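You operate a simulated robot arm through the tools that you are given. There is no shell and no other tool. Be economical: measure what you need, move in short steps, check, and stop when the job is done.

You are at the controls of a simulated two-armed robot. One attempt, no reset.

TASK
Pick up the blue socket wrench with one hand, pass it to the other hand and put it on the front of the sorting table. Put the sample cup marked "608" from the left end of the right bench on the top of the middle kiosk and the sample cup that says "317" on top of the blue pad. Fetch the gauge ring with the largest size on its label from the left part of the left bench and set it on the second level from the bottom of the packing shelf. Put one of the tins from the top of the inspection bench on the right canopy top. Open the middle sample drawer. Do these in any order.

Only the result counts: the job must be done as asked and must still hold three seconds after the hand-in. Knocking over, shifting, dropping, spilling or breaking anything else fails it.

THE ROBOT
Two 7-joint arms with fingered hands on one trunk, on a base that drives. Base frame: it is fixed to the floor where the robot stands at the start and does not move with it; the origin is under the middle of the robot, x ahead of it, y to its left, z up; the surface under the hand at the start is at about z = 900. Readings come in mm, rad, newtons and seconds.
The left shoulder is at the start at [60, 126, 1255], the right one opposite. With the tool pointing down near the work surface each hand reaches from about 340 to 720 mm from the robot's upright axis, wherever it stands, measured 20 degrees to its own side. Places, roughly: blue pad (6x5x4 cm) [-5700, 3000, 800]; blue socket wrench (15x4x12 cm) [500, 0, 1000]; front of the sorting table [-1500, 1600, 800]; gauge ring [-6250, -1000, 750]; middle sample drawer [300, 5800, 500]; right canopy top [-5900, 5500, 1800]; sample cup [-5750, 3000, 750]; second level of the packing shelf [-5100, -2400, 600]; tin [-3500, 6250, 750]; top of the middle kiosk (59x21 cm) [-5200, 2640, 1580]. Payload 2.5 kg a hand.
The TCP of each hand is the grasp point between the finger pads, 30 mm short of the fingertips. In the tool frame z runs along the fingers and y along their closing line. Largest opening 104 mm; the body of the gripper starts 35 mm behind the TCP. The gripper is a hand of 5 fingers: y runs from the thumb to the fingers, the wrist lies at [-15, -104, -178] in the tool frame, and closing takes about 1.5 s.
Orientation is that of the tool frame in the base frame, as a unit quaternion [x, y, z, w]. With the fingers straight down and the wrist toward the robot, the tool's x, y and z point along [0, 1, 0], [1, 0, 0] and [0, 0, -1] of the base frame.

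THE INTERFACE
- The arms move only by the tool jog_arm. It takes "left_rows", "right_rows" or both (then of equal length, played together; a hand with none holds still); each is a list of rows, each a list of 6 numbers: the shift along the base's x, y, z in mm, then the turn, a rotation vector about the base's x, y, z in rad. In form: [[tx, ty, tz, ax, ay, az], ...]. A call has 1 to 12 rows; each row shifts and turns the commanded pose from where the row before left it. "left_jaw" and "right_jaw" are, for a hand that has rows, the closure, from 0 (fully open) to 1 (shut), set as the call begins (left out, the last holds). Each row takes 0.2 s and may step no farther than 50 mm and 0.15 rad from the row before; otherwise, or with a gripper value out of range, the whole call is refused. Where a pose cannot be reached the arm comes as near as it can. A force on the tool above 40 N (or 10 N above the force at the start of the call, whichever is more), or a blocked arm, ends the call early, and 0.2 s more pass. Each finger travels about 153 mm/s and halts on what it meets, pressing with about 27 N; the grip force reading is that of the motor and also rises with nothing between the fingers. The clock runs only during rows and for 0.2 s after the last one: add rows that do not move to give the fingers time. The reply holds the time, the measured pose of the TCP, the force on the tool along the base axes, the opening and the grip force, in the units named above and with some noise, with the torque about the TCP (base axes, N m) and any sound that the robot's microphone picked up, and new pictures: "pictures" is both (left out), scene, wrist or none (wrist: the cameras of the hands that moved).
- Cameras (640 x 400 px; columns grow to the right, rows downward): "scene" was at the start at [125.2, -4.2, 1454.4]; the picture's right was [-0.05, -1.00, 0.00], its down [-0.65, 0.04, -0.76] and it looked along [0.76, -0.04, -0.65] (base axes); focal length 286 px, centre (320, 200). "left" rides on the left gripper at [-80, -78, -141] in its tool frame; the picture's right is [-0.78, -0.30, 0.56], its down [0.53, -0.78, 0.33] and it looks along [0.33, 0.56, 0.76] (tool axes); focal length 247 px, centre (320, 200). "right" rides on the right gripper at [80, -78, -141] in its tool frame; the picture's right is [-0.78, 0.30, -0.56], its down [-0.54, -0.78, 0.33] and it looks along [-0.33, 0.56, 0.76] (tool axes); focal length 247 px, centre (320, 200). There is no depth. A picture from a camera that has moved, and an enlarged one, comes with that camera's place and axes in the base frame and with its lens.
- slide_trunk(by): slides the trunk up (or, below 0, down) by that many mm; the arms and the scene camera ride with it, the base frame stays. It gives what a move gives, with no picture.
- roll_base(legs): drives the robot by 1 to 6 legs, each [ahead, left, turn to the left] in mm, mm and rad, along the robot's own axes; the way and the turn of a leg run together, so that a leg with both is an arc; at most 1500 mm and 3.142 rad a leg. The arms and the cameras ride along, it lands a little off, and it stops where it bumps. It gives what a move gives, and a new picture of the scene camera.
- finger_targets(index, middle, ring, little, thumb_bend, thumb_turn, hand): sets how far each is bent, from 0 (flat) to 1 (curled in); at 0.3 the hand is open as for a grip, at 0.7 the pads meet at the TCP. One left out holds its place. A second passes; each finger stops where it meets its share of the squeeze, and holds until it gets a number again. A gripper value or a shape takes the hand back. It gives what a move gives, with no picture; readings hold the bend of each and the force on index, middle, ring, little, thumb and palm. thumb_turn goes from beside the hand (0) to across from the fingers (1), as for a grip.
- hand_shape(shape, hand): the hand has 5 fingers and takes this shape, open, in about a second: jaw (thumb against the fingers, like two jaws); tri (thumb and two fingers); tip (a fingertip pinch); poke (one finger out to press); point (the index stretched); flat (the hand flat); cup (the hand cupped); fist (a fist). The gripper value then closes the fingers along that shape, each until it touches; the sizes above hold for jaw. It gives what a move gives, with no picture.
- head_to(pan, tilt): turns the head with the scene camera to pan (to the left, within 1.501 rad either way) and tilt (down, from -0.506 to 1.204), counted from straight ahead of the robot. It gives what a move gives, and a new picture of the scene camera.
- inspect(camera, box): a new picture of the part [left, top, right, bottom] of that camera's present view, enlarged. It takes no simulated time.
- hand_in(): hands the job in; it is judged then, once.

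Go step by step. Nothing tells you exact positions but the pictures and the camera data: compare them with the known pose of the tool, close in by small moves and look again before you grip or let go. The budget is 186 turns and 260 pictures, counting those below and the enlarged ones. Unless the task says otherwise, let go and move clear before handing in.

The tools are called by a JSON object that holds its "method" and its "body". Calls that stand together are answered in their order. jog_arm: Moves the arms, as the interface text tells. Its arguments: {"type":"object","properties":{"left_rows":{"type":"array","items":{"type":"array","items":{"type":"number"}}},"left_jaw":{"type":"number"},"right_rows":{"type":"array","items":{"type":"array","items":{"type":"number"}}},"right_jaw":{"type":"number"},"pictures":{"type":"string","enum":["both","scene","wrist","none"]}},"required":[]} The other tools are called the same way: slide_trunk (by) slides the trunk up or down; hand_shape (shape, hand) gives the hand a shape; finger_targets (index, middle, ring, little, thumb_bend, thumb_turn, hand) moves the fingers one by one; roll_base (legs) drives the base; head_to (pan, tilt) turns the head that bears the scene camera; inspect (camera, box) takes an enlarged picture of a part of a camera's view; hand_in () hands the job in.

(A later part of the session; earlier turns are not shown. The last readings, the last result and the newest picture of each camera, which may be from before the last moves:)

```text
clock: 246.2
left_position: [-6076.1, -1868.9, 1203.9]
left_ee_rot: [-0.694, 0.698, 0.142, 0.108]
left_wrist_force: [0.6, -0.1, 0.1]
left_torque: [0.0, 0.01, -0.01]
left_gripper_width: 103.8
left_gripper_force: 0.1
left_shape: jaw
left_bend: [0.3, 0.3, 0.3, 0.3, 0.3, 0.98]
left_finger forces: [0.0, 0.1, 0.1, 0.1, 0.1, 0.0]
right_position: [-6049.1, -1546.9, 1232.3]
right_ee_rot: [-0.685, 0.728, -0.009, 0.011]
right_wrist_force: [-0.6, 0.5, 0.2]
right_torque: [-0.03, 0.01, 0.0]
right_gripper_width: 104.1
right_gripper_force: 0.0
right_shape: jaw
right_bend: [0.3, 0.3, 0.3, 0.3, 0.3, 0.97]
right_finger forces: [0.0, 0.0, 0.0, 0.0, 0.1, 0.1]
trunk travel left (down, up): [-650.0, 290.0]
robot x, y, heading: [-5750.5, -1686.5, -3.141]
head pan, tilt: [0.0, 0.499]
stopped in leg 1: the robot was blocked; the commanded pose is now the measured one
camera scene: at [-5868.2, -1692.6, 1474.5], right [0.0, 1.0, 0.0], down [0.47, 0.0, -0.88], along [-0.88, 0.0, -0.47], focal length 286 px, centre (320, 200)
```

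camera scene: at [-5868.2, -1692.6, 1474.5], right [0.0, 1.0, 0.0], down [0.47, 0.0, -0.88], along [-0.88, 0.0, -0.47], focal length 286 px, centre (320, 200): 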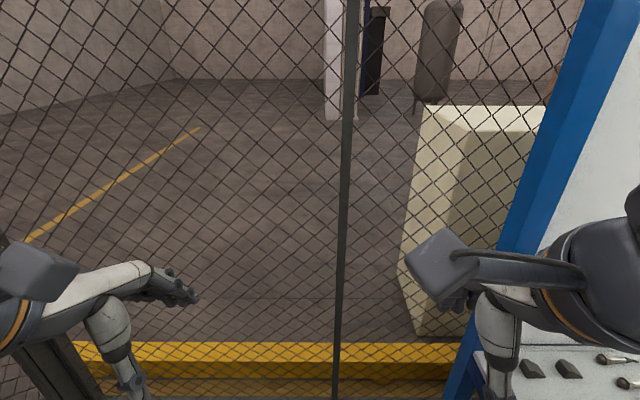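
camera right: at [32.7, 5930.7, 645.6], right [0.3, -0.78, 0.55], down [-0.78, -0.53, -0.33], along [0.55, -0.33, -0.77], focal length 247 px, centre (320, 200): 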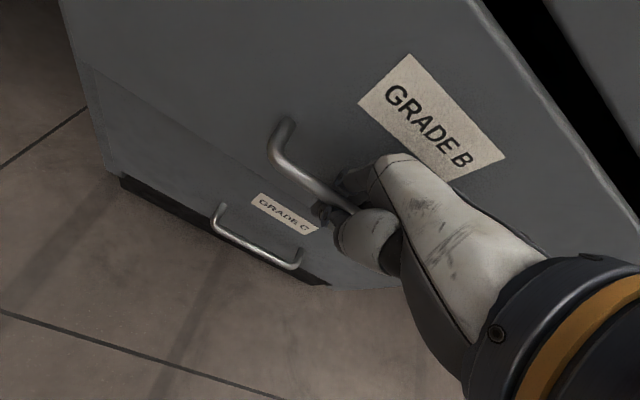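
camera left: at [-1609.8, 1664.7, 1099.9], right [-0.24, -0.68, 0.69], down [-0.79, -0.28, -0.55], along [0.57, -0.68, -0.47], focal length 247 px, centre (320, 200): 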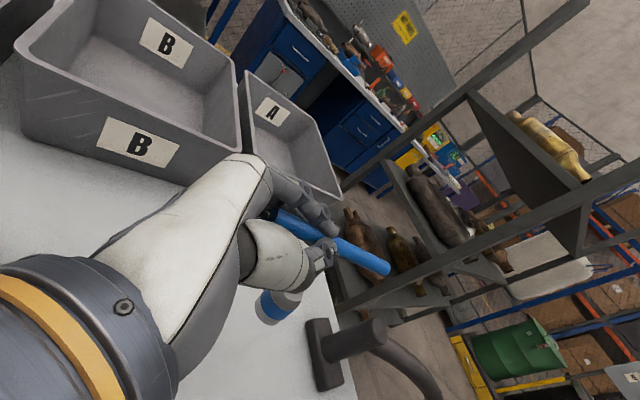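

Blocked again, probably an elbow against the brace. I'll back off slightly, lower the trunk and turn to face north toward the bench end.

{"method": "roll_base", "body": {"legs": [[-60, 40, 0]]}}

{"method": "slide_trunk", "body": {"by": -150}}

{"method": "roll_base", "body": {"legs": [[0, 0, -1.57]]}}

{"method": "head_to", "body": {"pan": 0.5, "tilt": 0.6}}

```text
clock: 247.2
left_position: [-6025.3, -1905.7, 1201.3]
left_ee_rot: [-0.695, 0.697, 0.137, 0.11]
left_wrist_force: [0.7, -0.6, -0.4]
left_torque: [0.0, 0.03, -0.02]
left_gripper_width: 104.1
left_gripper_force: 0.1
left_shape: jaw
left_bend: [0.3, 0.3, 0.3, 0.3, 0.3, 0.98]
left_finger forces: [0.0, 0.1, 0.0, 0.0, 0.0, 0.0]
right_position: [-5999.0, -1584.2, 1229.8]
right_ee_rot: [-0.689, 0.725, -0.012, 0.013]
right_wrist_force: [-0.2, 0.7, 0.0]
right_torque: [0.02, 0.02, 0.02]
right_gripper_width: 103.9
right_gripper_force: 0.1
right_shape: jaw
right_bend: [0.3, 0.3, 0.3, 0.3, 0.3, 0.97]
right_finger forces: [0.1, 0.0, 0.1, 0.0, 0.0, 0.0]
trunk travel left (down, up): [-650.0, 290.0]
robot x, y, heading: [-5692.1, -1726.8, -3.134]
head pan, tilt: [0.0, 0.499]
camera scene: at [-5820.3, -1728.4, 1473.5], right [-0.01, 1.0, 0.0], down [0.48, 0.0, -0.88], along [-0.88, -0.01, -0.48], focal length 286 px, centre (320, 200)
```

scene: 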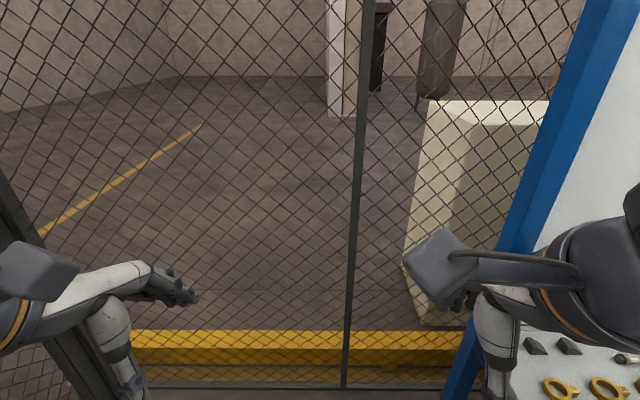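

```text
clock: 248.9
left_position: [-6026.0, -1905.7, 1051.5]
left_ee_rot: [-0.696, 0.696, 0.137, 0.11]
left_wrist_force: [-0.5, 0.1, 0.0]
left_torque: [0.02, -0.03, -0.01]
left_gripper_width: 103.9
left_gripper_force: 0.3
left_shape: jaw
left_bend: [0.3, 0.3, 0.3, 0.3, 0.3, 0.98]
left_finger forces: [0.0, 0.1, 0.1, 0.0, 0.0, 0.1]
right_position: [-6000.1, -1585.6, 1079.9]
right_ee_rot: [-0.687, 0.726, -0.012, 0.013]
right_wrist_force: [0.1, -1.1, -0.2]
right_torque: [0.03, 0.04, 0.01]
right_gripper_width: 103.9
right_gripper_force: 0.1
right_shape: jaw
right_bend: [0.3, 0.3, 0.3, 0.3, 0.3, 0.97]
right_finger forces: [0.1, 0.0, 0.1, 0.0, 0.0, 0.1]
trunk travel left (down, up): [-500.0, 440.0]
robot x, y, heading: [-5690.5, -1725.3, -3.136]
head pan, tilt: [0.0, 0.499]
```

```text
clock: 253.2
left_position: [-5866.7, -1390.5, 1050.7]
left_ee_rot: [0.004, 0.985, 0.019, 0.174]
left_wrist_force: [-0.6, 1.1, -0.3]
left_torque: [-0.04, 0.01, 0.02]
left_gripper_width: 103.7
left_gripper_force: 0.0
left_shape: jaw
left_bend: [0.3, 0.3, 0.3, 0.3, 0.3, 0.98]
left_finger forces: [0.1, 0.1, 0.1, 0.1, 0.1, 0.0]
right_position: [-5546.8, -1420.4, 1079.9]
right_ee_rot: [0.031, 0.999, -0.017, 0.001]
right_wrist_force: [-0.7, -0.3, 0.3]
right_torque: [0.0, 0.03, 0.06]
right_gripper_width: 104.1
right_gripper_force: 0.1
right_shape: jaw
right_bend: [0.3, 0.3, 0.3, 0.3, 0.3, 0.97]
right_finger forces: [0.0, 0.0, 0.0, 0.1, 0.1, 0.0]
trunk travel left (down, up): [-500.0, 440.0]
robot x, y, heading: [-5690.6, -1729.5, 1.569]
head pan, tilt: [0.0, 0.499]
camera scene: at [-5690.3, -1596.1, 1323.3], right [1.0, 0.0, 0.0], down [0.0, -0.48, -0.88], along [0.0, 0.88, -0.48], focal length 286 px, centre (320, 200)
```

scene: 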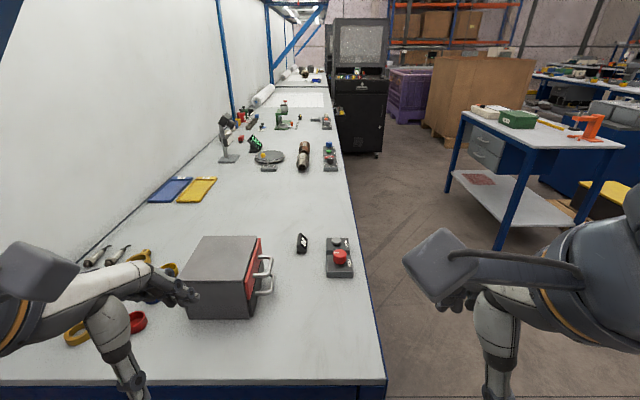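

```text
clock: 254.1
left_position: [-5866.7, -1391.2, 1051.5]
left_ee_rot: [0.004, 0.984, 0.018, 0.175]
left_wrist_force: [-0.1, 0.5, -0.1]
left_torque: [0.01, 0.0, -0.01]
left_gripper_width: 103.7
left_gripper_force: 0.1
left_shape: jaw
left_bend: [0.3, 0.3, 0.3, 0.3, 0.3, 0.98]
left_finger forces: [0.0, 0.0, 0.0, 0.1, 0.0, 0.0]
right_position: [-5546.4, -1420.0, 1078.8]
right_ee_rot: [0.031, 0.999, -0.019, 0.0]
right_wrist_force: [0.5, -0.7, 0.3]
right_torque: [0.01, 0.0, 0.0]
right_gripper_width: 104.2
right_gripper_force: 0.1
right_shape: jaw
right_bend: [0.3, 0.3, 0.3, 0.3, 0.3, 0.97]
right_finger forces: [0.1, 0.0, 0.1, 0.0, 0.1, 0.0]
trunk travel left (down, up): [-500.0, 440.0]
robot x, y, heading: [-5694.5, -1727.6, 1.567]
head pan, tilt: [0.499, 0.6]
camera scene: at [-5732.6, -1609.4, 1314.2], right [0.88, 0.48, 0.0], down [0.27, -0.5, -0.83], along [-0.39, 0.73, -0.56], focal length 286 px, centre (320, 200)
```

scene: 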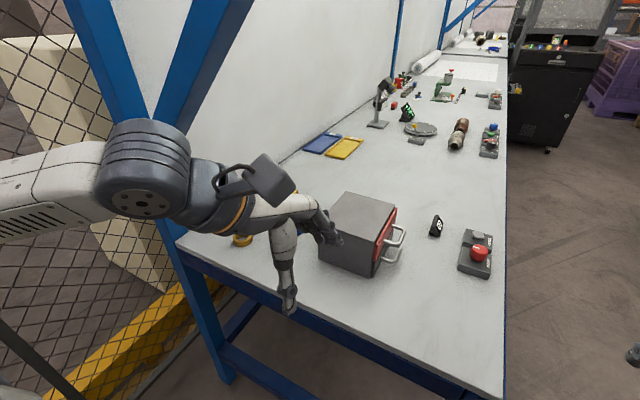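

Good view of the bench end. I'll straighten the left hand, lower the trunk further so the arm passes under the brace, and strafe left.

{"method": "jog_arm", "body": {"left_rows": [[0, 10, 20, 0, 0.117, 0], [0, 10, 20, 0, 0.117, 0], [0, 10, 20, 0, 0.117, 0], [0, 0, 0, 0, 0, 0]], "pictures": "none"}}

{"method": "slide_trunk", "body": {"by": -130}}

{"method": "roll_base", "body": {"legs": [[0, 240, 0]]}}

```text
clock: 254.8
left_position: [-5859.1, -1370.9, 1094.3]
left_ee_rot: [0.01, 0.987, 0.015, 0.161]
left_wrist_force: [-0.5, 0.3, -0.5]
left_torque: [0.04, -0.04, 0.0]
left_gripper_width: 104.1
left_gripper_force: 0.1
left_shape: jaw
left_bend: [0.3, 0.3, 0.3, 0.3, 0.3, 0.98]
left_finger forces: [0.0, 0.0, 0.0, 0.0, 0.0, 0.0]
right_position: [-5544.5, -1420.5, 1079.1]
right_ee_rot: [0.03, 0.999, -0.018, 0.001]
right_wrist_force: [-0.3, 0.5, 0.1]
right_torque: [-0.02, 0.01, -0.03]
right_gripper_width: 104.3
right_gripper_force: 0.1
right_shape: jaw
right_bend: [0.3, 0.3, 0.3, 0.3, 0.3, 0.97]
right_finger forces: [0.0, 0.1, 0.1, 0.0, 0.0, 0.1]
trunk travel left (down, up): [-500.0, 440.0]
robot x, y, heading: [-5694.0, -1727.8, 1.572]
head pan, tilt: [0.499, 0.6]
stopped in row 3 (left hand): the arm was blocked; the commanded pose is now the measured one
```

```text
clock: 256.4
left_position: [-5859.5, -1370.3, 966.3]
left_ee_rot: [0.01, 0.986, 0.017, 0.163]
left_wrist_force: [1.0, 0.1, 0.0]
left_torque: [0.0, -0.01, 0.0]
left_gripper_width: 103.8
left_gripper_force: 0.1
left_shape: jaw
left_bend: [0.3, 0.3, 0.3, 0.3, 0.3, 0.98]
left_finger forces: [0.0, 0.0, 0.0, 0.1, 0.0, 0.0]
right_position: [-5547.0, -1420.5, 949.1]
right_ee_rot: [0.031, 0.999, -0.017, 0.001]
right_wrist_force: [0.4, -0.3, 0.1]
right_torque: [0.04, 0.06, -0.02]
right_gripper_width: 104.0
right_gripper_force: 0.1
right_shape: jaw
right_bend: [0.3, 0.3, 0.3, 0.3, 0.3, 0.97]
right_finger forces: [0.0, 0.0, 0.1, 0.0, 0.0, 0.1]
trunk travel left (down, up): [-370.0, 570.0]
robot x, y, heading: [-5690.3, -1725.3, 1.566]
head pan, tilt: [0.499, 0.6]
```

```text
clock: 258.2
left_position: [-6099.9, -1370.1, 965.4]
left_ee_rot: [0.011, 0.987, 0.017, 0.161]
left_wrist_force: [0.2, 0.6, -0.3]
left_torque: [-0.05, -0.03, -0.01]
left_gripper_width: 103.9
left_gripper_force: 0.1
left_shape: jaw
left_bend: [0.3, 0.3, 0.3, 0.3, 0.3, 0.98]
left_finger forces: [0.0, 0.0, 0.1, 0.0, 0.0, 0.0]
right_position: [-5787.3, -1419.7, 949.2]
right_ee_rot: [0.031, 0.999, -0.019, 0.001]
right_wrist_force: [-0.3, 0.8, -0.1]
right_torque: [0.02, 0.0, -0.01]
right_gripper_width: 103.9
right_gripper_force: 0.1
right_shape: jaw
right_bend: [0.3, 0.3, 0.3, 0.3, 0.3, 0.97]
right_finger forces: [0.0, 0.0, 0.1, 0.0, 0.0, 0.1]
trunk travel left (down, up): [-370.0, 570.0]
robot x, y, heading: [-5933.2, -1727.2, 1.572]
head pan, tilt: [0.499, 0.6]
camera scene: at [-5974.0, -1608.7, 1184.2], right [0.88, 0.48, 0.0], down [0.27, -0.5, -0.83], along [-0.39, 0.73, -0.56], focal length 286 px, centre (320, 200)
```

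scene: 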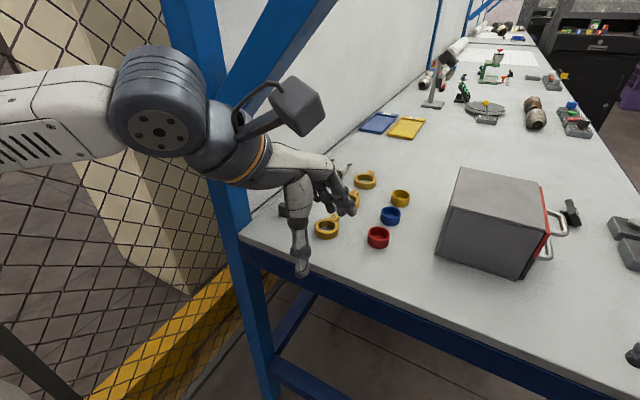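

Ring 40 is visible beyond the hand. I'll try straightening the left hand again while moving it outward, away from its own body limit.

{"method": "jog_arm", "body": {"left_rows": [[-10, 35, -10, 0, 0.0, 0], [-10, 35, -10, 0, 0.08, 0], [-10, 35, -10, 0, 0.08, 0], [-10, 35, 0, 0, 0.08, 0], [-10, 20, 0, 0, 0.08, 0], [0, 0, 0, 0, 0, 0]], "pictures": "scene"}}

```text
clock: 259.6
left_position: [-6149.8, -1209.2, 935.7]
left_ee_rot: [0.014, 1.0, 0.015, 0.002]
left_wrist_force: [-0.1, 0.1, -0.2]
left_torque: [0.03, 0.01, 0.01]
left_gripper_width: 104.1
left_gripper_force: 0.1
left_shape: jaw
left_bend: [0.3, 0.3, 0.3, 0.3, 0.3, 0.98]
left_finger forces: [0.0, 0.0, 0.1, 0.0, 0.0, 0.0]
right_position: [-5787.6, -1419.4, 948.1]
right_ee_rot: [0.032, 0.999, -0.018, 0.0]
right_wrist_force: [0.2, -0.5, 0.0]
right_torque: [-0.03, 0.02, -0.02]
right_gripper_width: 103.9
right_gripper_force: 0.0
right_shape: jaw
right_bend: [0.3, 0.3, 0.3, 0.3, 0.3, 0.97]
right_finger forces: [0.1, 0.1, 0.0, 0.1, 0.0, 0.0]
trunk travel left (down, up): [-370.0, 570.0]
robot x, y, heading: [-5932.1, -1724.2, 1.57]
head pan, tilt: [0.499, 0.6]
camera scene: at [-5973.9, -1608.7, 1184.2], right [0.88, 0.48, 0.0], down [0.27, -0.5, -0.83], along [-0.39, 0.73, -0.56], focal length 286 px, centre (320, 200)
```

scene: 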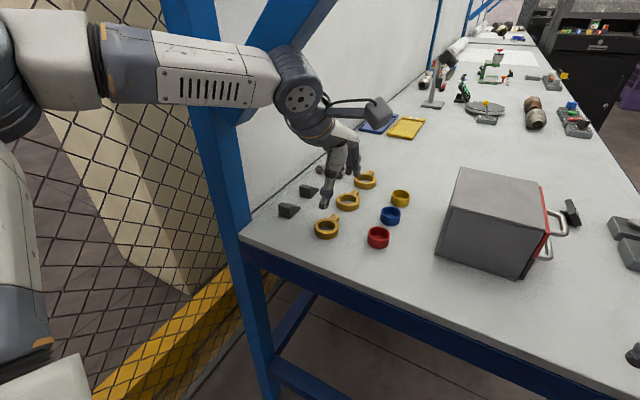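

Re-triangulating gives a bench top at z≈815 and ring 40 at about (-6162, -1014, 828). I'll move above it while yawing the hand about -60°, so the thumb clears the neighbouring ring's tab.

{"method": "jog_arm", "body": {"left_rows": [[-2, 28, 0, 0, 0, -0.15], [-2, 28, 0, 0, 0, -0.15], [-2, 28, 0, 0, 0, -0.15], [-2, 28, 0, 0, 0, -0.15], [-2, 28, 0, 0, 0, -0.15], [-1, 28, -5, 0, 0, -0.15], [-1, 27, -5, 0, 0, -0.15], [0, 0, 0, 0, 0, 0]]}}

```text
clock: 260.3
left_position: [-6094.2, -1195.5, 898.0]
left_ee_rot: [0.278, 0.96, -0.041, -0.006]
left_wrist_force: [-0.5, 0.7, -0.4]
left_torque: [-0.07, -0.04, -0.02]
left_gripper_width: 104.0
left_gripper_force: 0.1
left_shape: jaw
left_bend: [0.3, 0.3, 0.3, 0.3, 0.3, 0.98]
left_finger forces: [0.0, 0.0, 0.0, 0.0, 0.0, 0.0]
right_position: [-5783.8, -1425.5, 949.1]
right_ee_rot: [0.031, 0.999, -0.017, -0.001]
right_wrist_force: [0.8, 0.0, -0.5]
right_torque: [0.0, 0.04, -0.03]
right_gripper_width: 104.0
right_gripper_force: 0.1
right_shape: jaw
right_bend: [0.3, 0.3, 0.3, 0.3, 0.3, 0.97]
right_finger forces: [0.0, 0.0, 0.0, 0.0, 0.0, 0.0]
trunk travel left (down, up): [-370.0, 570.0]
robot x, y, heading: [-5931.7, -1727.0, 1.567]
head pan, tilt: [0.499, 0.6]
stopped in row 3 (left hand): the arm was blocked; the commanded pose is now the measured one
camera scene: at [-5968.7, -1614.6, 1185.1], right [0.88, 0.48, 0.0], down [0.27, -0.49, -0.83], along [-0.39, 0.73, -0.56], focal length 286 px, centre (320, 200)
camera left: at [-6063.5, -1293.6, 1046.5], right [0.48, -0.71, -0.52], down [-0.88, -0.39, -0.27], along [-0.01, 0.59, -0.81], focal length 247 px, centre (320, 200)
```

scene: 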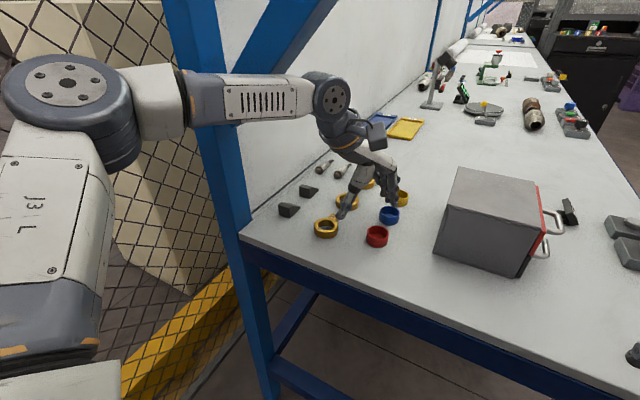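
left: 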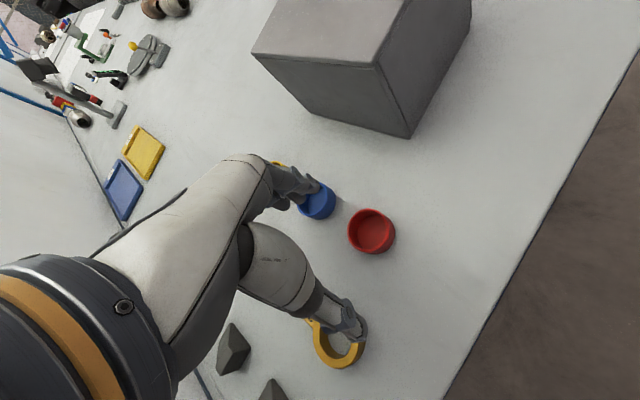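

The arm was blocked, as the yaw swung the elbow toward the post. I'll lift and yaw the other way instead, to about +0.5 net, which tucks the elbow in.

{"method": "jog_arm", "body": {"left_rows": [[0, 0, 25, 0, 0, 0.1], [-10, 0, 25, 0, 0, 0.14], [-10, 0, 10, 0, 0, 0.14], [-10, 0, 0, 0, 0, 0.14], [-10, 0, 0, 0, 0, 0.14], [-10, 10, 0, 0, 0, 0.14], [0, 10, 0, 0, 0, 0.1], [0, 10, 0, 0, 0, 0.1], [0, 0, 0, 0, 0, 0]], "pictures": "scene"}}

```text
clock: 262.5
left_position: [-6139.7, -1174.8, 936.4]
left_ee_rot: [-0.2, 0.978, -0.062, -0.008]
left_wrist_force: [-0.1, -0.5, 0.3]
left_torque: [0.01, 0.02, 0.03]
left_gripper_width: 104.0
left_gripper_force: 0.1
left_shape: jaw
left_bend: [0.3, 0.3, 0.3, 0.3, 0.3, 0.98]
left_finger forces: [0.0, 0.0, 0.0, 0.1, 0.1, 0.0]
right_position: [-5785.1, -1425.5, 953.3]
right_ee_rot: [0.032, 0.999, -0.017, 0.0]
right_wrist_force: [0.2, -0.4, -0.4]
right_torque: [0.01, 0.01, -0.02]
right_gripper_width: 103.9
right_gripper_force: 0.1
right_shape: jaw
right_bend: [0.3, 0.3, 0.3, 0.3, 0.3, 0.97]
right_finger forces: [0.0, 0.0, 0.0, 0.1, 0.1, 0.0]
trunk travel left (down, up): [-370.0, 570.0]
robot x, y, heading: [-5933.9, -1732.7, 1.57]
head pan, tilt: [0.499, 0.6]
stopped in row 9 (left hand): the arm was blocked; the commanded pose is now the measured one
camera scene: at [-5970.8, -1614.7, 1188.2], right [0.88, 0.48, 0.0], down [0.27, -0.49, -0.83], along [-0.39, 0.73, -0.56], focal length 286 px, centre (320, 200)
```

scene: 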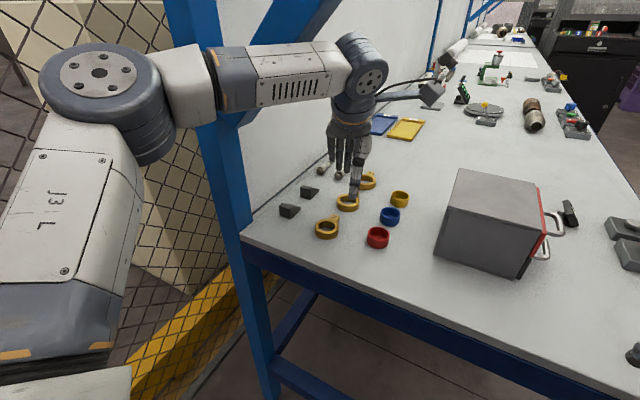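

The elbow is jammed against the post. I'll retract the left arm and use the right hand instead, with the robot turned to face north-west.

{"method": "jog_arm", "body": {"left_rows": [[0, -30, 15, 0, 0, -0.1], [10, -35, 10, 0, 0, -0.1], [10, -35, 10, 0, 0, -0.1], [10, -35, 0, 0, 0, -0.1], [10, -35, 0, 0, 0, 0], [10, -35, 0, 0, 0, 0], [0, -20, 0, 0, 0, 0], [0, 0, 0, 0, 0, 0]], "pictures": "none"}}

{"method": "roll_base", "body": {"legs": [[0, -100, 0]]}}

```text
clock: 264.3
left_position: [-6093.6, -1399.1, 929.0]
left_ee_rot: [-0.004, 0.991, -0.133, -0.019]
left_wrist_force: [0.0, 0.1, 0.4]
left_torque: [0.01, -0.01, -0.03]
left_gripper_width: 103.7
left_gripper_force: 0.1
left_shape: jaw
left_bend: [0.3, 0.3, 0.3, 0.3, 0.3, 0.98]
left_finger forces: [0.1, 0.1, 0.0, 0.0, 0.1, 0.1]
right_position: [-5785.6, -1423.5, 948.6]
right_ee_rot: [0.032, 0.999, -0.019, 0.001]
right_wrist_force: [0.1, 0.7, -0.8]
right_torque: [0.01, -0.03, -0.03]
right_gripper_width: 104.2
right_gripper_force: 0.1
right_shape: jaw
right_bend: [0.3, 0.3, 0.3, 0.3, 0.3, 0.97]
right_finger forces: [0.0, 0.1, 0.0, 0.0, 0.0, 0.1]
trunk travel left (down, up): [-370.0, 570.0]
robot x, y, heading: [-5926.3, -1729.3, 1.561]
head pan, tilt: [0.499, 0.6]
stopped in row 8 (left hand): the arm was blocked; the commanded pose is now the measured one
```

```text
clock: 265.4
left_position: [-5993.8, -1400.5, 929.6]
left_ee_rot: [-0.005, 0.991, -0.132, -0.02]
left_wrist_force: [-0.4, 0.0, 1.0]
left_torque: [-0.03, 0.01, 0.0]
left_gripper_width: 103.9
left_gripper_force: 0.0
left_shape: jaw
left_bend: [0.3, 0.3, 0.3, 0.3, 0.3, 0.98]
left_finger forces: [0.0, 0.0, 0.0, 0.0, 0.0, 0.0]
right_position: [-5685.7, -1423.9, 947.9]
right_ee_rot: [0.03, 0.999, -0.018, 0.0]
right_wrist_force: [-0.5, -0.2, 0.5]
right_torque: [-0.01, 0.01, -0.01]
right_gripper_width: 104.0
right_gripper_force: 0.1
right_shape: jaw
right_bend: [0.3, 0.3, 0.3, 0.3, 0.3, 0.97]
right_finger forces: [0.0, 0.0, 0.0, 0.0, 0.1, 0.0]
trunk travel left (down, up): [-370.0, 570.0]
robot x, y, heading: [-5831.4, -1730.0, 1.572]
head pan, tilt: [0.499, 0.6]
camera scene: at [-5872.4, -1612.0, 1184.2], right [0.88, 0.48, 0.0], down [0.27, -0.5, -0.83], along [-0.39, 0.73, -0.56], focal length 286 px, centre (320, 200)
```

scene: 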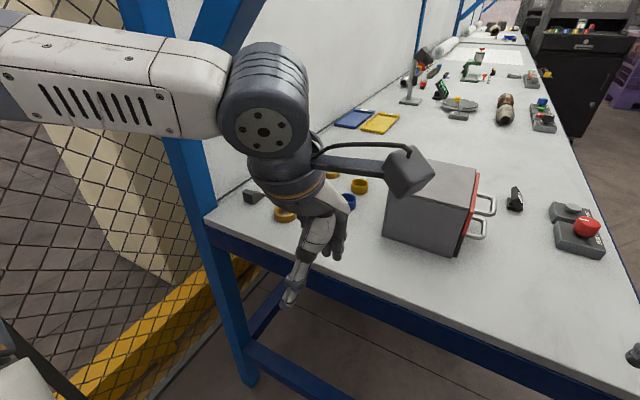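

{"method": "roll_base", "body": {"legs": [[0, 0, 0.7], [110, 0, 0]]}}

{"method": "head_to", "body": {"pan": -0.35, "tilt": 0.65}}

```text
clock: 268.5
left_position: [-6240.8, -1497.0, 928.8]
left_ee_rot: [-0.345, 0.929, -0.131, 0.028]
left_wrist_force: [-0.3, 0.7, 0.3]
left_torque: [-0.04, -0.02, -0.01]
left_gripper_width: 103.9
left_gripper_force: 0.1
left_shape: jaw
left_bend: [0.3, 0.3, 0.3, 0.3, 0.3, 0.98]
left_finger forces: [0.0, 0.0, 0.0, 0.1, 0.0, 0.1]
right_position: [-5990.1, -1317.1, 950.1]
right_ee_rot: [-0.315, 0.949, -0.017, 0.007]
right_wrist_force: [0.5, 0.1, -0.2]
right_torque: [0.01, 0.01, 0.05]
right_gripper_width: 104.0
right_gripper_force: 0.0
right_shape: jaw
right_bend: [0.3, 0.3, 0.3, 0.3, 0.3, 0.97]
right_finger forces: [0.0, 0.0, 0.1, 0.1, 0.0, 0.1]
trunk travel left (down, up): [-370.0, 570.0]
robot x, y, heading: [-5900.6, -1644.9, 2.269]
head pan, tilt: [0.499, 0.6]
camera scene: at [-6010.5, -1582.0, 1184.2], right [0.36, 0.93, 0.0], down [0.53, -0.21, -0.82], along [-0.77, 0.3, -0.57], focal length 286 px, centre (320, 200)
```

scene: 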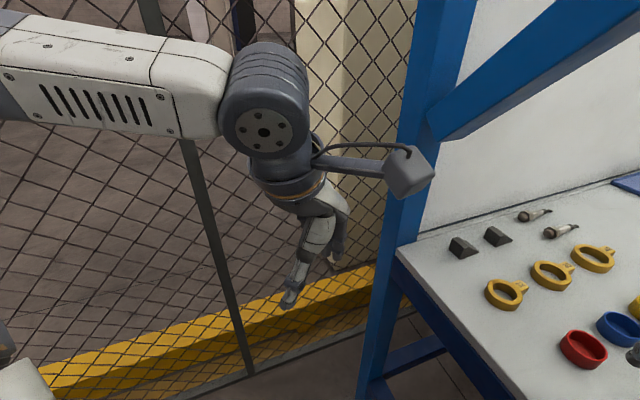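

```text
clock: 269.7
left_position: [-6241.2, -1497.4, 928.5]
left_ee_rot: [-0.346, 0.929, -0.131, 0.028]
left_wrist_force: [0.6, -0.2, -0.7]
left_torque: [0.01, 0.02, 0.0]
left_gripper_width: 103.8
left_gripper_force: 0.1
left_shape: jaw
left_bend: [0.3, 0.3, 0.3, 0.3, 0.3, 0.98]
left_finger forces: [0.0, 0.1, 0.1, 0.1, 0.0, 0.1]
right_position: [-5989.6, -1316.3, 949.3]
right_ee_rot: [-0.314, 0.949, -0.017, 0.006]
right_wrist_force: [-0.6, 0.7, 0.0]
right_torque: [0.05, 0.0, -0.01]
right_gripper_width: 104.1
right_gripper_force: 0.0
right_shape: jaw
right_bend: [0.3, 0.3, 0.3, 0.3, 0.3, 0.97]
right_finger forces: [0.0, 0.0, 0.1, 0.0, 0.0, 0.0]
trunk travel left (down, up): [-370.0, 570.0]
robot x, y, heading: [-5899.5, -1645.3, 2.27]
head pan, tilt: [-0.351, 0.649]
camera scene: at [-5957.8, -1532.6, 1179.9], right [0.94, 0.34, 0.0], down [0.21, -0.57, -0.8], along [-0.27, 0.75, -0.6], focal length 286 px, centre (320, 200)
```

scene: 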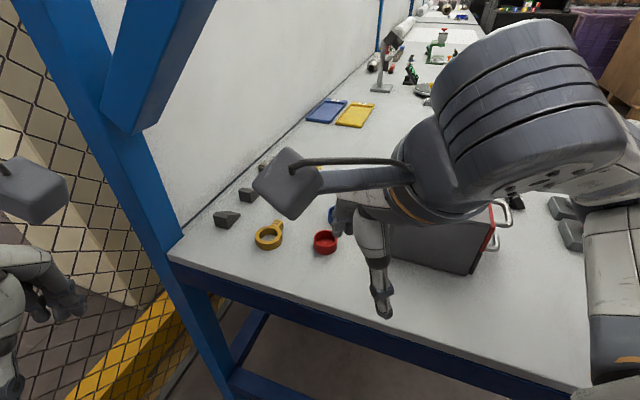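

Ring 40 is confirmed at (-6164, -1022). I'll bring the right hand above it.

{"method": "jog_arm", "body": {"right_rows": [[-25, 35, 5, 0, 0, 0], [-25, 40, 0, 0, 0, 0], [-25, 42, 0, 0, 0, 0], [-25, 43, 0, 0, 0, 0], [-25, 43, 0, 0, 0, 0], [-25, 43, -10, 0, 0, 0], [-24, 43, -10, 0, 0, 0], [0, 0, 0, 0, 0, 0]]}}

```text
refused: row 6 steps farther than a row can; nothing moved
```

{"method": "jog_arm", "body": {"right_rows": [[-22, 35, 5, 0, 0, 0], [-22, 37, 0, 0, 0, 0], [-22, 37, 0, 0, 0, 0], [-22, 37, 0, 0, 0, 0], [-22, 37, 0, 0, 0, 0], [-22, 37, -5, 0, 0, 0], [-21, 37, -10, 0, 0, 0], [-21, 36, -10, 0, 0, 0], [0, 0, 0, 0, 0, 0]]}}

```text
clock: 271.7
left_position: [-6240.9, -1497.3, 928.3]
left_ee_rot: [-0.345, 0.929, -0.131, 0.028]
left_wrist_force: [-0.7, 0.2, -0.2]
left_torque: [-0.02, 0.0, -0.01]
left_gripper_width: 104.0
left_gripper_force: 0.0
left_shape: jaw
left_bend: [0.3, 0.3, 0.3, 0.3, 0.3, 0.98]
left_finger forces: [0.1, 0.1, 0.0, 0.0, 0.0, 0.0]
right_position: [-6164.7, -1025.3, 930.2]
right_ee_rot: [-0.316, 0.949, -0.016, 0.008]
right_wrist_force: [0.5, 0.3, 0.2]
right_torque: [0.03, 0.01, 0.01]
right_gripper_width: 104.0
right_gripper_force: 0.1
right_shape: jaw
right_bend: [0.3, 0.3, 0.3, 0.3, 0.3, 0.97]
right_finger forces: [0.0, 0.0, 0.0, 0.0, 0.1, 0.1]
trunk travel left (down, up): [-370.0, 570.0]
robot x, y, heading: [-5901.4, -1647.0, 2.27]
head pan, tilt: [-0.351, 0.649]
camera scene: at [-5957.8, -1532.6, 1179.9], right [0.94, 0.34, 0.0], down [0.21, -0.57, -0.8], along [-0.27, 0.75, -0.6], focal length 286 px, centre (320, 200)
camera right: at [-6186.1, -1130.1, 1072.5], right [0.43, 0.72, 0.55], down [0.9, -0.31, -0.3], along [-0.05, 0.63, -0.78], focal length 247 px, centre (320, 200)
```

scene: 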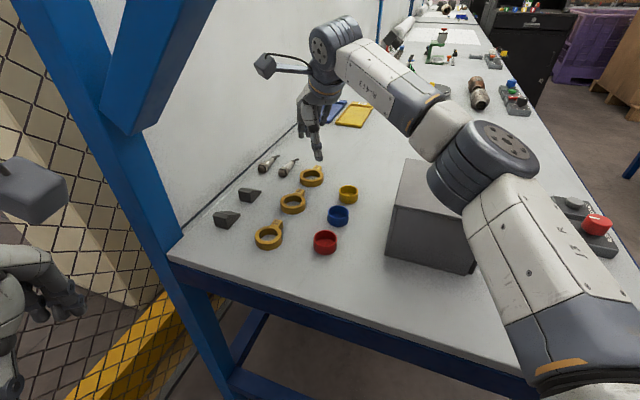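
right: 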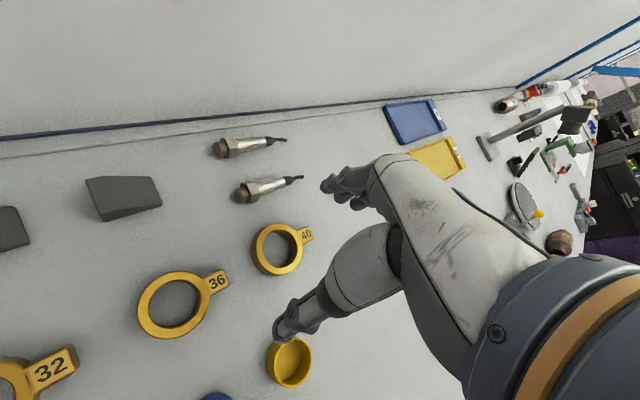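

Labels 32, 36 and 40 are clear. I'll adjust over ring 40 and descend.

{"method": "jog_arm", "body": {"right_rows": [[-4, 6, -20, 0, 0, 0], [-4, 6, -20, 0, 0, 0], [0, 0, -15, 0, 0, 0], [0, 0, -10, 0, 0, 0], [0, 0, -6, 0, 0, 0], [0, 0, 0, 0, 0, 0]], "pictures": "wrist"}}

```text
clock: 273.1
left_position: [-6240.5, -1496.2, 928.0]
left_ee_rot: [-0.345, 0.929, -0.131, 0.028]
left_wrist_force: [0.5, -0.2, 0.1]
left_torque: [-0.01, 0.03, -0.01]
left_gripper_width: 103.7
left_gripper_force: 0.0
left_shape: jaw
left_bend: [0.3, 0.3, 0.3, 0.3, 0.3, 0.98]
left_finger forces: [0.1, 0.1, 0.0, 0.0, 0.0, 0.1]
right_position: [-6171.9, -1011.1, 856.4]
right_ee_rot: [-0.315, 0.949, -0.018, 0.007]
right_wrist_force: [0.0, -0.7, 0.8]
right_torque: [0.01, 0.01, 0.0]
right_gripper_width: 104.0
right_gripper_force: 0.0
right_shape: jaw
right_bend: [0.3, 0.3, 0.3, 0.3, 0.3, 0.97]
right_finger forces: [0.0, 0.0, 0.0, 0.0, 0.0, 0.1]
trunk travel left (down, up): [-370.0, 570.0]
robot x, y, heading: [-5902.8, -1645.8, 2.271]
head pan, tilt: [-0.351, 0.649]
camera right: at [-6193.3, -1117.3, 1000.4], right [0.43, 0.72, 0.55], down [0.9, -0.31, -0.3], along [-0.05, 0.62, -0.78], focal length 247 px, centre (320, 200)
```

right: 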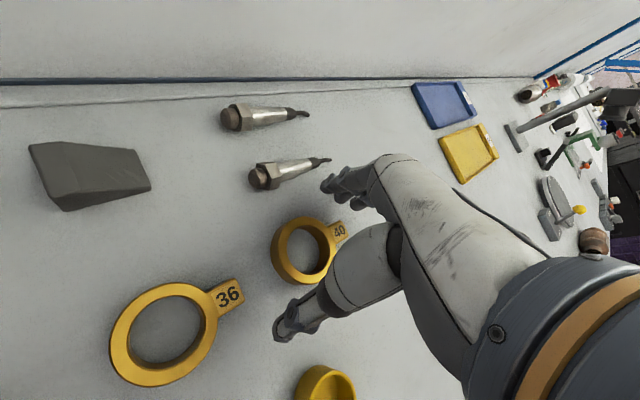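

{"method": "jog_arm", "body": {"right_rows": [[-1, -3, -6, 0, 0, 0], [0, 0, -3, 0, 0, 0], [0, 0, 0, 0, 0, 0]], "pictures": "none"}}

{"method": "jog_arm", "body": {"right_rows": [[0, 0, 0, 0, 0, 0], [0, 0, 0, 0, 0, 0], [0, 0, 0, 0, 0, 0], [0, 0, 0, 0, 0, 0], [0, 0, 0, 0, 0, 0], [0, 0, 0, 0, 0, 0], [0, 0, 0, 0, 0, 0]], "right_jaw": 1, "pictures": "wrist"}}

```text
clock: 273.9
left_position: [-6241.8, -1498.1, 928.9]
left_ee_rot: [-0.346, 0.929, -0.131, 0.028]
left_wrist_force: [0.1, 0.7, -0.1]
left_torque: [0.01, 0.0, 0.01]
left_gripper_width: 104.1
left_gripper_force: 0.0
left_shape: jaw
left_bend: [0.3, 0.3, 0.3, 0.3, 0.3, 0.98]
left_finger forces: [0.1, 0.0, 0.0, 0.0, 0.0, 0.0]
right_position: [-6173.8, -1014.5, 848.3]
right_ee_rot: [-0.314, 0.949, -0.017, 0.007]
right_wrist_force: [-0.1, 0.3, 0.1]
right_torque: [0.01, -0.02, 0.02]
right_gripper_width: 103.9
right_gripper_force: 0.0
right_shape: jaw
right_bend: [0.3, 0.3, 0.3, 0.3, 0.3, 0.97]
right_finger forces: [0.1, 0.0, 0.0, 0.0, 0.1, 0.1]
trunk travel left (down, up): [-370.0, 570.0]
robot x, y, heading: [-5904.3, -1646.9, 2.276]
head pan, tilt: [-0.351, 0.649]
```

```text
clock: 275.5
left_position: [-6239.8, -1497.7, 928.7]
left_ee_rot: [-0.345, 0.929, -0.131, 0.027]
left_wrist_force: [0.9, 0.1, 0.5]
left_torque: [0.02, 0.0, -0.01]
left_gripper_width: 103.9
left_gripper_force: 0.1
left_shape: jaw
left_bend: [0.3, 0.3, 0.3, 0.3, 0.3, 0.98]
left_finger forces: [0.0, 0.1, 0.0, 0.1, 0.0, 0.0]
right_position: [-6174.1, -1014.7, 849.0]
right_ee_rot: [-0.315, 0.949, -0.016, 0.006]
right_wrist_force: [0.8, 0.3, 2.8]
right_torque: [-0.14, -0.1, -0.03]
right_gripper_width: 48.4
right_gripper_force: 27.1
right_shape: jaw
right_bend: [0.74, 0.44, 0.32, 0.45, 0.72, 1.0]
right_finger forces: [11.8, 7.5, 3.1, 0.0, 22.9, 0.1]
trunk travel left (down, up): [-370.0, 570.0]
robot x, y, heading: [-5901.2, -1648.1, 2.272]
head pan, tilt: [-0.351, 0.649]
camera right: at [-6194.6, -1120.8, 991.9], right [0.43, 0.72, 0.55], down [0.9, -0.31, -0.3], along [-0.05, 0.62, -0.78], focal length 247 px, centre (320, 200)
```

right: 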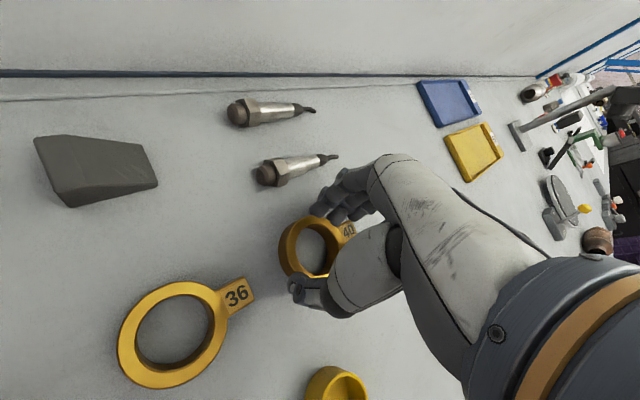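

The ring is gripped. I'll lift it and check.

{"method": "jog_arm", "body": {"right_rows": [[0, 0, 15, 0, 0, 0], [0, 0, 25, 0, 0, 0], [0, 0, 35, 0, 0, 0], [0, 0, 35, 0, 0, 0], [0, 0, 0, 0, 0, 0]], "pictures": "wrist"}}

```text
clock: 276.7
left_position: [-6240.2, -1497.4, 928.6]
left_ee_rot: [-0.345, 0.929, -0.131, 0.028]
left_wrist_force: [-0.7, -0.2, 0.1]
left_torque: [0.0, -0.02, 0.01]
left_gripper_width: 104.0
left_gripper_force: 0.1
left_shape: jaw
left_bend: [0.3, 0.3, 0.3, 0.3, 0.3, 0.98]
left_finger forces: [0.0, 0.0, 0.0, 0.0, 0.0, 0.0]
right_position: [-6174.3, -1015.0, 958.2]
right_ee_rot: [-0.314, 0.949, -0.018, 0.007]
right_wrist_force: [-0.1, 0.0, -0.7]
right_torque: [-0.02, 0.03, -0.01]
right_gripper_width: 43.0
right_gripper_force: 26.9
right_shape: jaw
right_bend: [0.74, 0.45, 0.32, 0.45, 0.75, 1.0]
right_finger forces: [10.3, 6.2, 3.3, 0.1, 23.4, 0.0]
trunk travel left (down, up): [-370.0, 570.0]
robot x, y, heading: [-5902.7, -1643.6, 2.27]
head pan, tilt: [-0.351, 0.649]
camera right: at [-6194.9, -1120.5, 1101.4], right [0.43, 0.72, 0.55], down [0.9, -0.31, -0.3], along [-0.05, 0.62, -0.78], focal length 247 px, centre (320, 200)
```

right: 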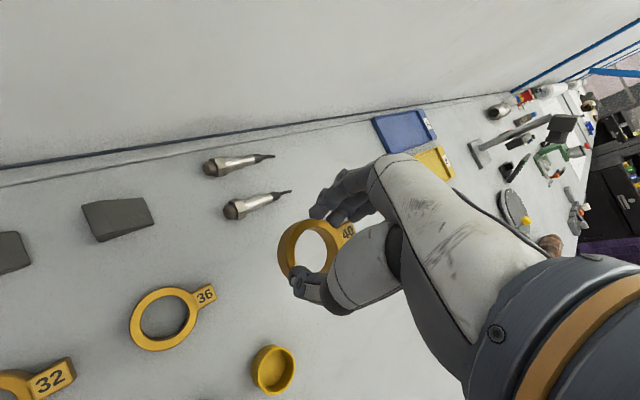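

Holding ring 40. I'll retract the right hand the way it came and back away from the bench.

{"method": "jog_arm", "body": {"right_rows": [[21, -36, 15, 0, 0, 0], [21, -37, 5, 0, 0, 0], [22, -37, 0, 0, 0, 0], [22, -37, 0, 0, 0, 0], [22, -37, 0, 0, 0, 0], [22, -37, 0, 0, 0, 0], [22, -37, 0, 0, 0, 0], [22, -35, 0, 0, 0, 0], [0, 0, 0, 0, 0, 0]], "pictures": "none"}}

{"method": "roll_base", "body": {"legs": [[-170, 0, 0]]}}

```text
clock: 278.7
left_position: [-6240.8, -1497.7, 928.0]
left_ee_rot: [-0.345, 0.929, -0.131, 0.028]
left_wrist_force: [-0.3, -0.1, -0.2]
left_torque: [-0.02, -0.03, 0.0]
left_gripper_width: 104.0
left_gripper_force: 0.0
left_shape: jaw
left_bend: [0.3, 0.3, 0.3, 0.3, 0.3, 0.98]
left_finger forces: [0.0, 0.1, 0.0, 0.1, 0.0, 0.0]
right_position: [-5999.5, -1310.0, 979.7]
right_ee_rot: [-0.315, 0.949, -0.017, 0.006]
right_wrist_force: [-0.9, -0.6, -1.6]
right_torque: [0.0, 0.01, 0.0]
right_gripper_width: 43.0
right_gripper_force: 27.0
right_shape: jaw
right_bend: [0.74, 0.45, 0.33, 0.45, 0.75, 1.0]
right_finger forces: [10.8, 6.2, 3.5, 0.1, 22.7, 0.0]
trunk travel left (down, up): [-370.0, 570.0]
robot x, y, heading: [-5902.2, -1644.4, 2.27]
head pan, tilt: [-0.351, 0.649]
```

```text
clock: 280.1
left_position: [-6132.5, -1626.6, 929.0]
left_ee_rot: [-0.346, 0.929, -0.13, 0.028]
left_wrist_force: [-1.0, -0.1, 0.0]
left_torque: [0.01, 0.02, -0.02]
left_gripper_width: 104.0
left_gripper_force: 0.1
left_shape: jaw
left_bend: [0.3, 0.3, 0.3, 0.3, 0.3, 0.98]
left_finger forces: [0.1, 0.0, 0.1, 0.0, 0.0, 0.1]
right_position: [-5892.9, -1437.3, 979.2]
right_ee_rot: [-0.316, 0.949, -0.017, 0.007]
right_wrist_force: [0.5, 0.0, -1.0]
right_torque: [0.01, 0.0, -0.02]
right_gripper_width: 42.5
right_gripper_force: 26.6
right_shape: jaw
right_bend: [0.74, 0.45, 0.33, 0.45, 0.75, 1.0]
right_finger forces: [10.8, 6.4, 3.4, 0.0, 22.7, 0.1]
trunk travel left (down, up): [-370.0, 570.0]
robot x, y, heading: [-5798.7, -1776.0, 2.274]
head pan, tilt: [-0.351, 0.649]
camera scene: at [-5849.7, -1660.8, 1179.9], right [0.94, 0.34, 0.0], down [0.21, -0.57, -0.8], along [-0.27, 0.75, -0.6], focal length 286 px, centre (320, 200)
```

scene: 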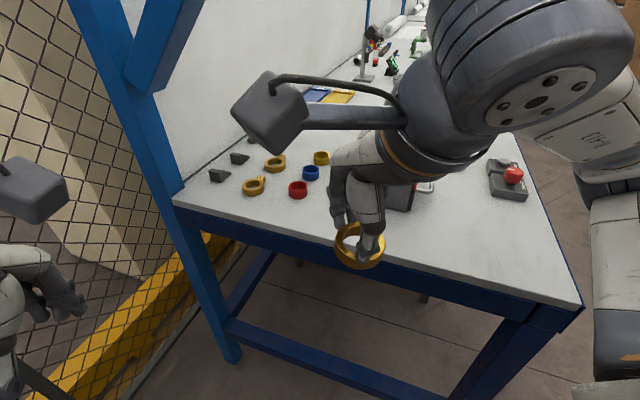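

The ring is held. I'll turn left toward the shelf, facing south.

{"method": "roll_base", "body": {"legs": [[0, 0, 2.43]]}}

{"method": "head_to", "body": {"pan": 0.4, "tilt": 0.55}}

```text
clock: 286.3
left_position: [-5629.0, -2101.7, 929.2]
left_ee_rot: [0.991, 0.011, 0.017, -0.132]
left_wrist_force: [-0.4, -0.4, -0.7]
left_torque: [-0.02, -0.01, 0.0]
left_gripper_width: 103.6
left_gripper_force: 0.0
left_shape: jaw
left_bend: [0.3, 0.3, 0.3, 0.3, 0.3, 0.98]
left_finger forces: [0.0, 0.0, 0.0, 0.1, 0.0, 0.0]
right_position: [-5933.8, -2094.0, 978.9]
right_ee_rot: [1.0, -0.025, 0.0, -0.018]
right_wrist_force: [-0.1, 0.3, -1.5]
right_torque: [0.02, -0.01, 0.05]
right_gripper_width: 42.8
right_gripper_force: 27.0
right_shape: jaw
right_bend: [0.74, 0.45, 0.33, 0.45, 0.75, 1.0]
right_finger forces: [10.9, 6.5, 3.6, 0.0, 22.3, 0.0]
trunk travel left (down, up): [-370.0, 570.0]
robot x, y, heading: [-5797.6, -1773.6, -1.562]
head pan, tilt: [-0.351, 0.649]
camera scene: at [-5822.8, -1894.7, 1179.9], right [-0.94, 0.33, 0.0], down [0.2, 0.57, -0.8], along [-0.27, -0.75, -0.6], focal length 286 px, centre (320, 200)
```

scene: 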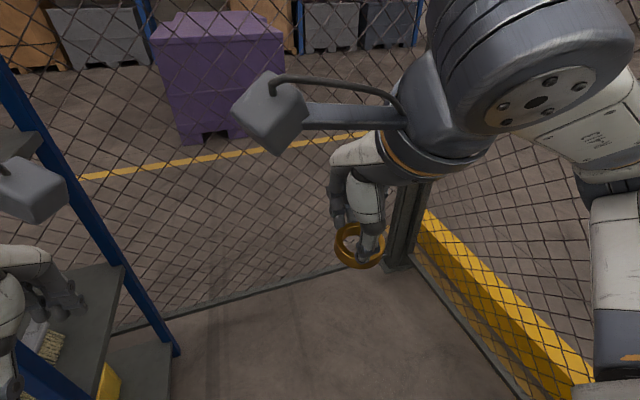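

```text
clock: 287.4
left_position: [-5628.9, -2102.1, 927.6]
left_ee_rot: [0.991, 0.01, 0.018, -0.134]
left_wrist_force: [0.2, 0.3, -0.5]
left_torque: [-0.01, 0.01, 0.0]
left_gripper_width: 103.9
left_gripper_force: 0.0
left_shape: jaw
left_bend: [0.3, 0.3, 0.3, 0.3, 0.3, 0.98]
left_finger forces: [0.1, 0.0, 0.0, 0.0, 0.1, 0.0]
right_position: [-5934.8, -2094.1, 978.8]
right_ee_rot: [1.0, -0.025, 0.0, -0.018]
right_wrist_force: [-0.3, 0.1, -1.3]
right_torque: [-0.02, -0.02, 0.01]
right_gripper_width: 42.9
right_gripper_force: 26.8
right_shape: jaw
right_bend: [0.74, 0.45, 0.33, 0.45, 0.75, 1.0]
right_finger forces: [10.9, 6.6, 3.5, 0.1, 22.2, 0.0]
trunk travel left (down, up): [-370.0, 570.0]
robot x, y, heading: [-5795.6, -1772.2, -1.56]
head pan, tilt: [0.4, 0.55]
camera scene: at [-5758.1, -1895.3, 1188.7], right [-0.92, -0.4, 0.0], down [-0.21, 0.48, -0.85], along [0.34, -0.78, -0.52], focal length 286 px, centre (320, 200)
```

scene: 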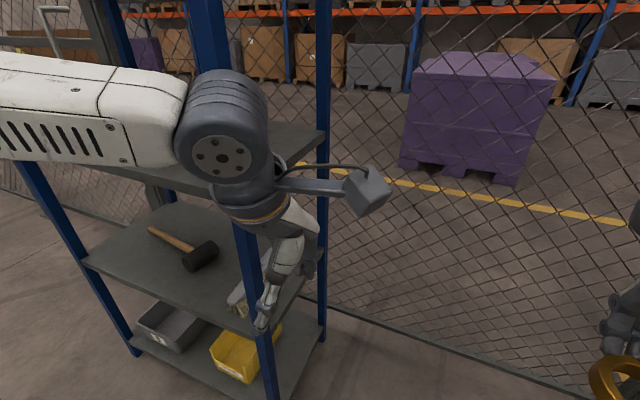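

I see the shelf: level 1 with bins, level 2 with a mallet and a brush. The free front strip on level 2 is near (-4950, -2300). I'll back up a bit and strafe left along the shelf.

{"method": "roll_base", "body": {"legs": [[-110, 0, 0], [0, 1010, 0]]}}

{"method": "head_to", "body": {"pan": -0.15, "tilt": 0.6}}

```text
clock: 293.4
left_position: [-4615.5, -1971.5, 927.7]
left_ee_rot: [0.991, 0.017, 0.018, -0.133]
left_wrist_force: [0.0, -0.6, -0.2]
left_torque: [0.0, 0.0, 0.0]
left_gripper_width: 104.0
left_gripper_force: 0.0
left_shape: jaw
left_bend: [0.3, 0.3, 0.3, 0.3, 0.3, 0.98]
left_finger forces: [0.0, 0.0, 0.0, 0.0, 0.1, 0.0]
right_position: [-4920.2, -1970.1, 979.1]
right_ee_rot: [1.0, -0.018, -0.001, -0.018]
right_wrist_force: [-0.2, 0.1, -2.5]
right_torque: [0.0, -0.03, 0.0]
right_gripper_width: 42.5
right_gripper_force: 26.8
right_shape: jaw
right_bend: [0.74, 0.45, 0.33, 0.45, 0.75, 1.0]
right_finger forces: [11.0, 6.6, 3.6, 0.0, 22.1, 0.1]
trunk travel left (down, up): [-370.0, 570.0]
robot x, y, heading: [-4784.3, -1650.3, -1.549]
head pan, tilt: [0.4, 0.55]
camera scene: at [-4747.2, -1767.8, 1188.7], right [-0.91, -0.41, 0.0], down [-0.21, 0.48, -0.85], along [0.35, -0.78, -0.52], focal length 286 px, centre (320, 200)
```

scene: 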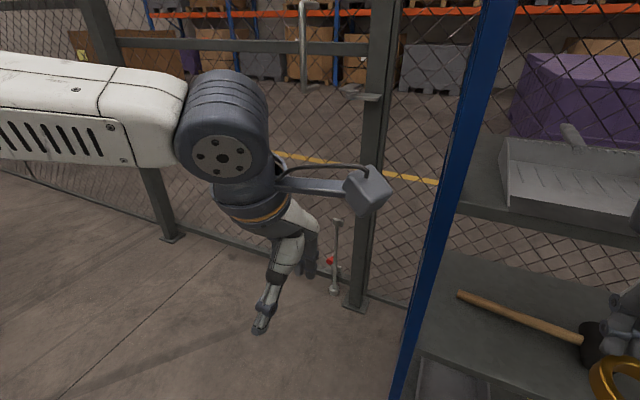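

```text
clock: 294.4
left_position: [-4615.4, -1972.4, 928.9]
left_ee_rot: [0.991, 0.017, 0.018, -0.134]
left_wrist_force: [0.2, 0.4, -0.5]
left_torque: [-0.02, 0.03, 0.04]
left_gripper_width: 104.0
left_gripper_force: 0.1
left_shape: jaw
left_bend: [0.3, 0.3, 0.3, 0.3, 0.3, 0.98]
left_finger forces: [0.0, 0.0, 0.0, 0.0, 0.0, 0.1]
right_position: [-4921.9, -1969.1, 979.9]
right_ee_rot: [1.0, -0.018, -0.001, -0.019]
right_wrist_force: [0.0, 0.3, -1.7]
right_torque: [-0.01, -0.06, -0.02]
right_gripper_width: 42.5
right_gripper_force: 27.6
right_shape: jaw
right_bend: [0.74, 0.45, 0.33, 0.45, 0.75, 1.0]
right_finger forces: [10.9, 6.6, 3.5, 0.0, 22.1, 0.0]
trunk travel left (down, up): [-370.0, 570.0]
robot x, y, heading: [-4785.1, -1648.3, -1.55]
head pan, tilt: [-0.15, 0.6]
camera scene: at [-4795.2, -1773.6, 1184.2], right [-0.99, 0.13, 0.0], down [0.07, 0.56, -0.83], along [-0.1, -0.82, -0.56], focal length 286 px, centre (320, 200)
```

scene: 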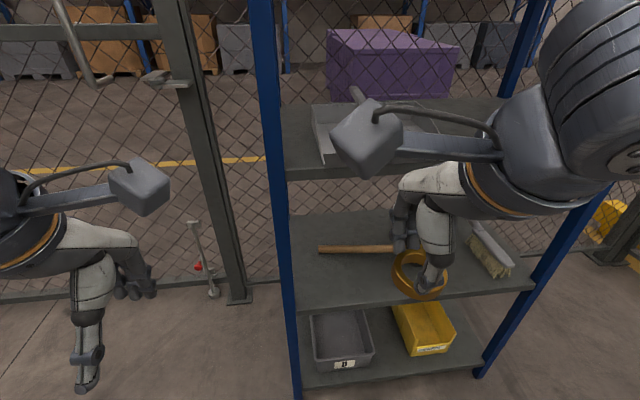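

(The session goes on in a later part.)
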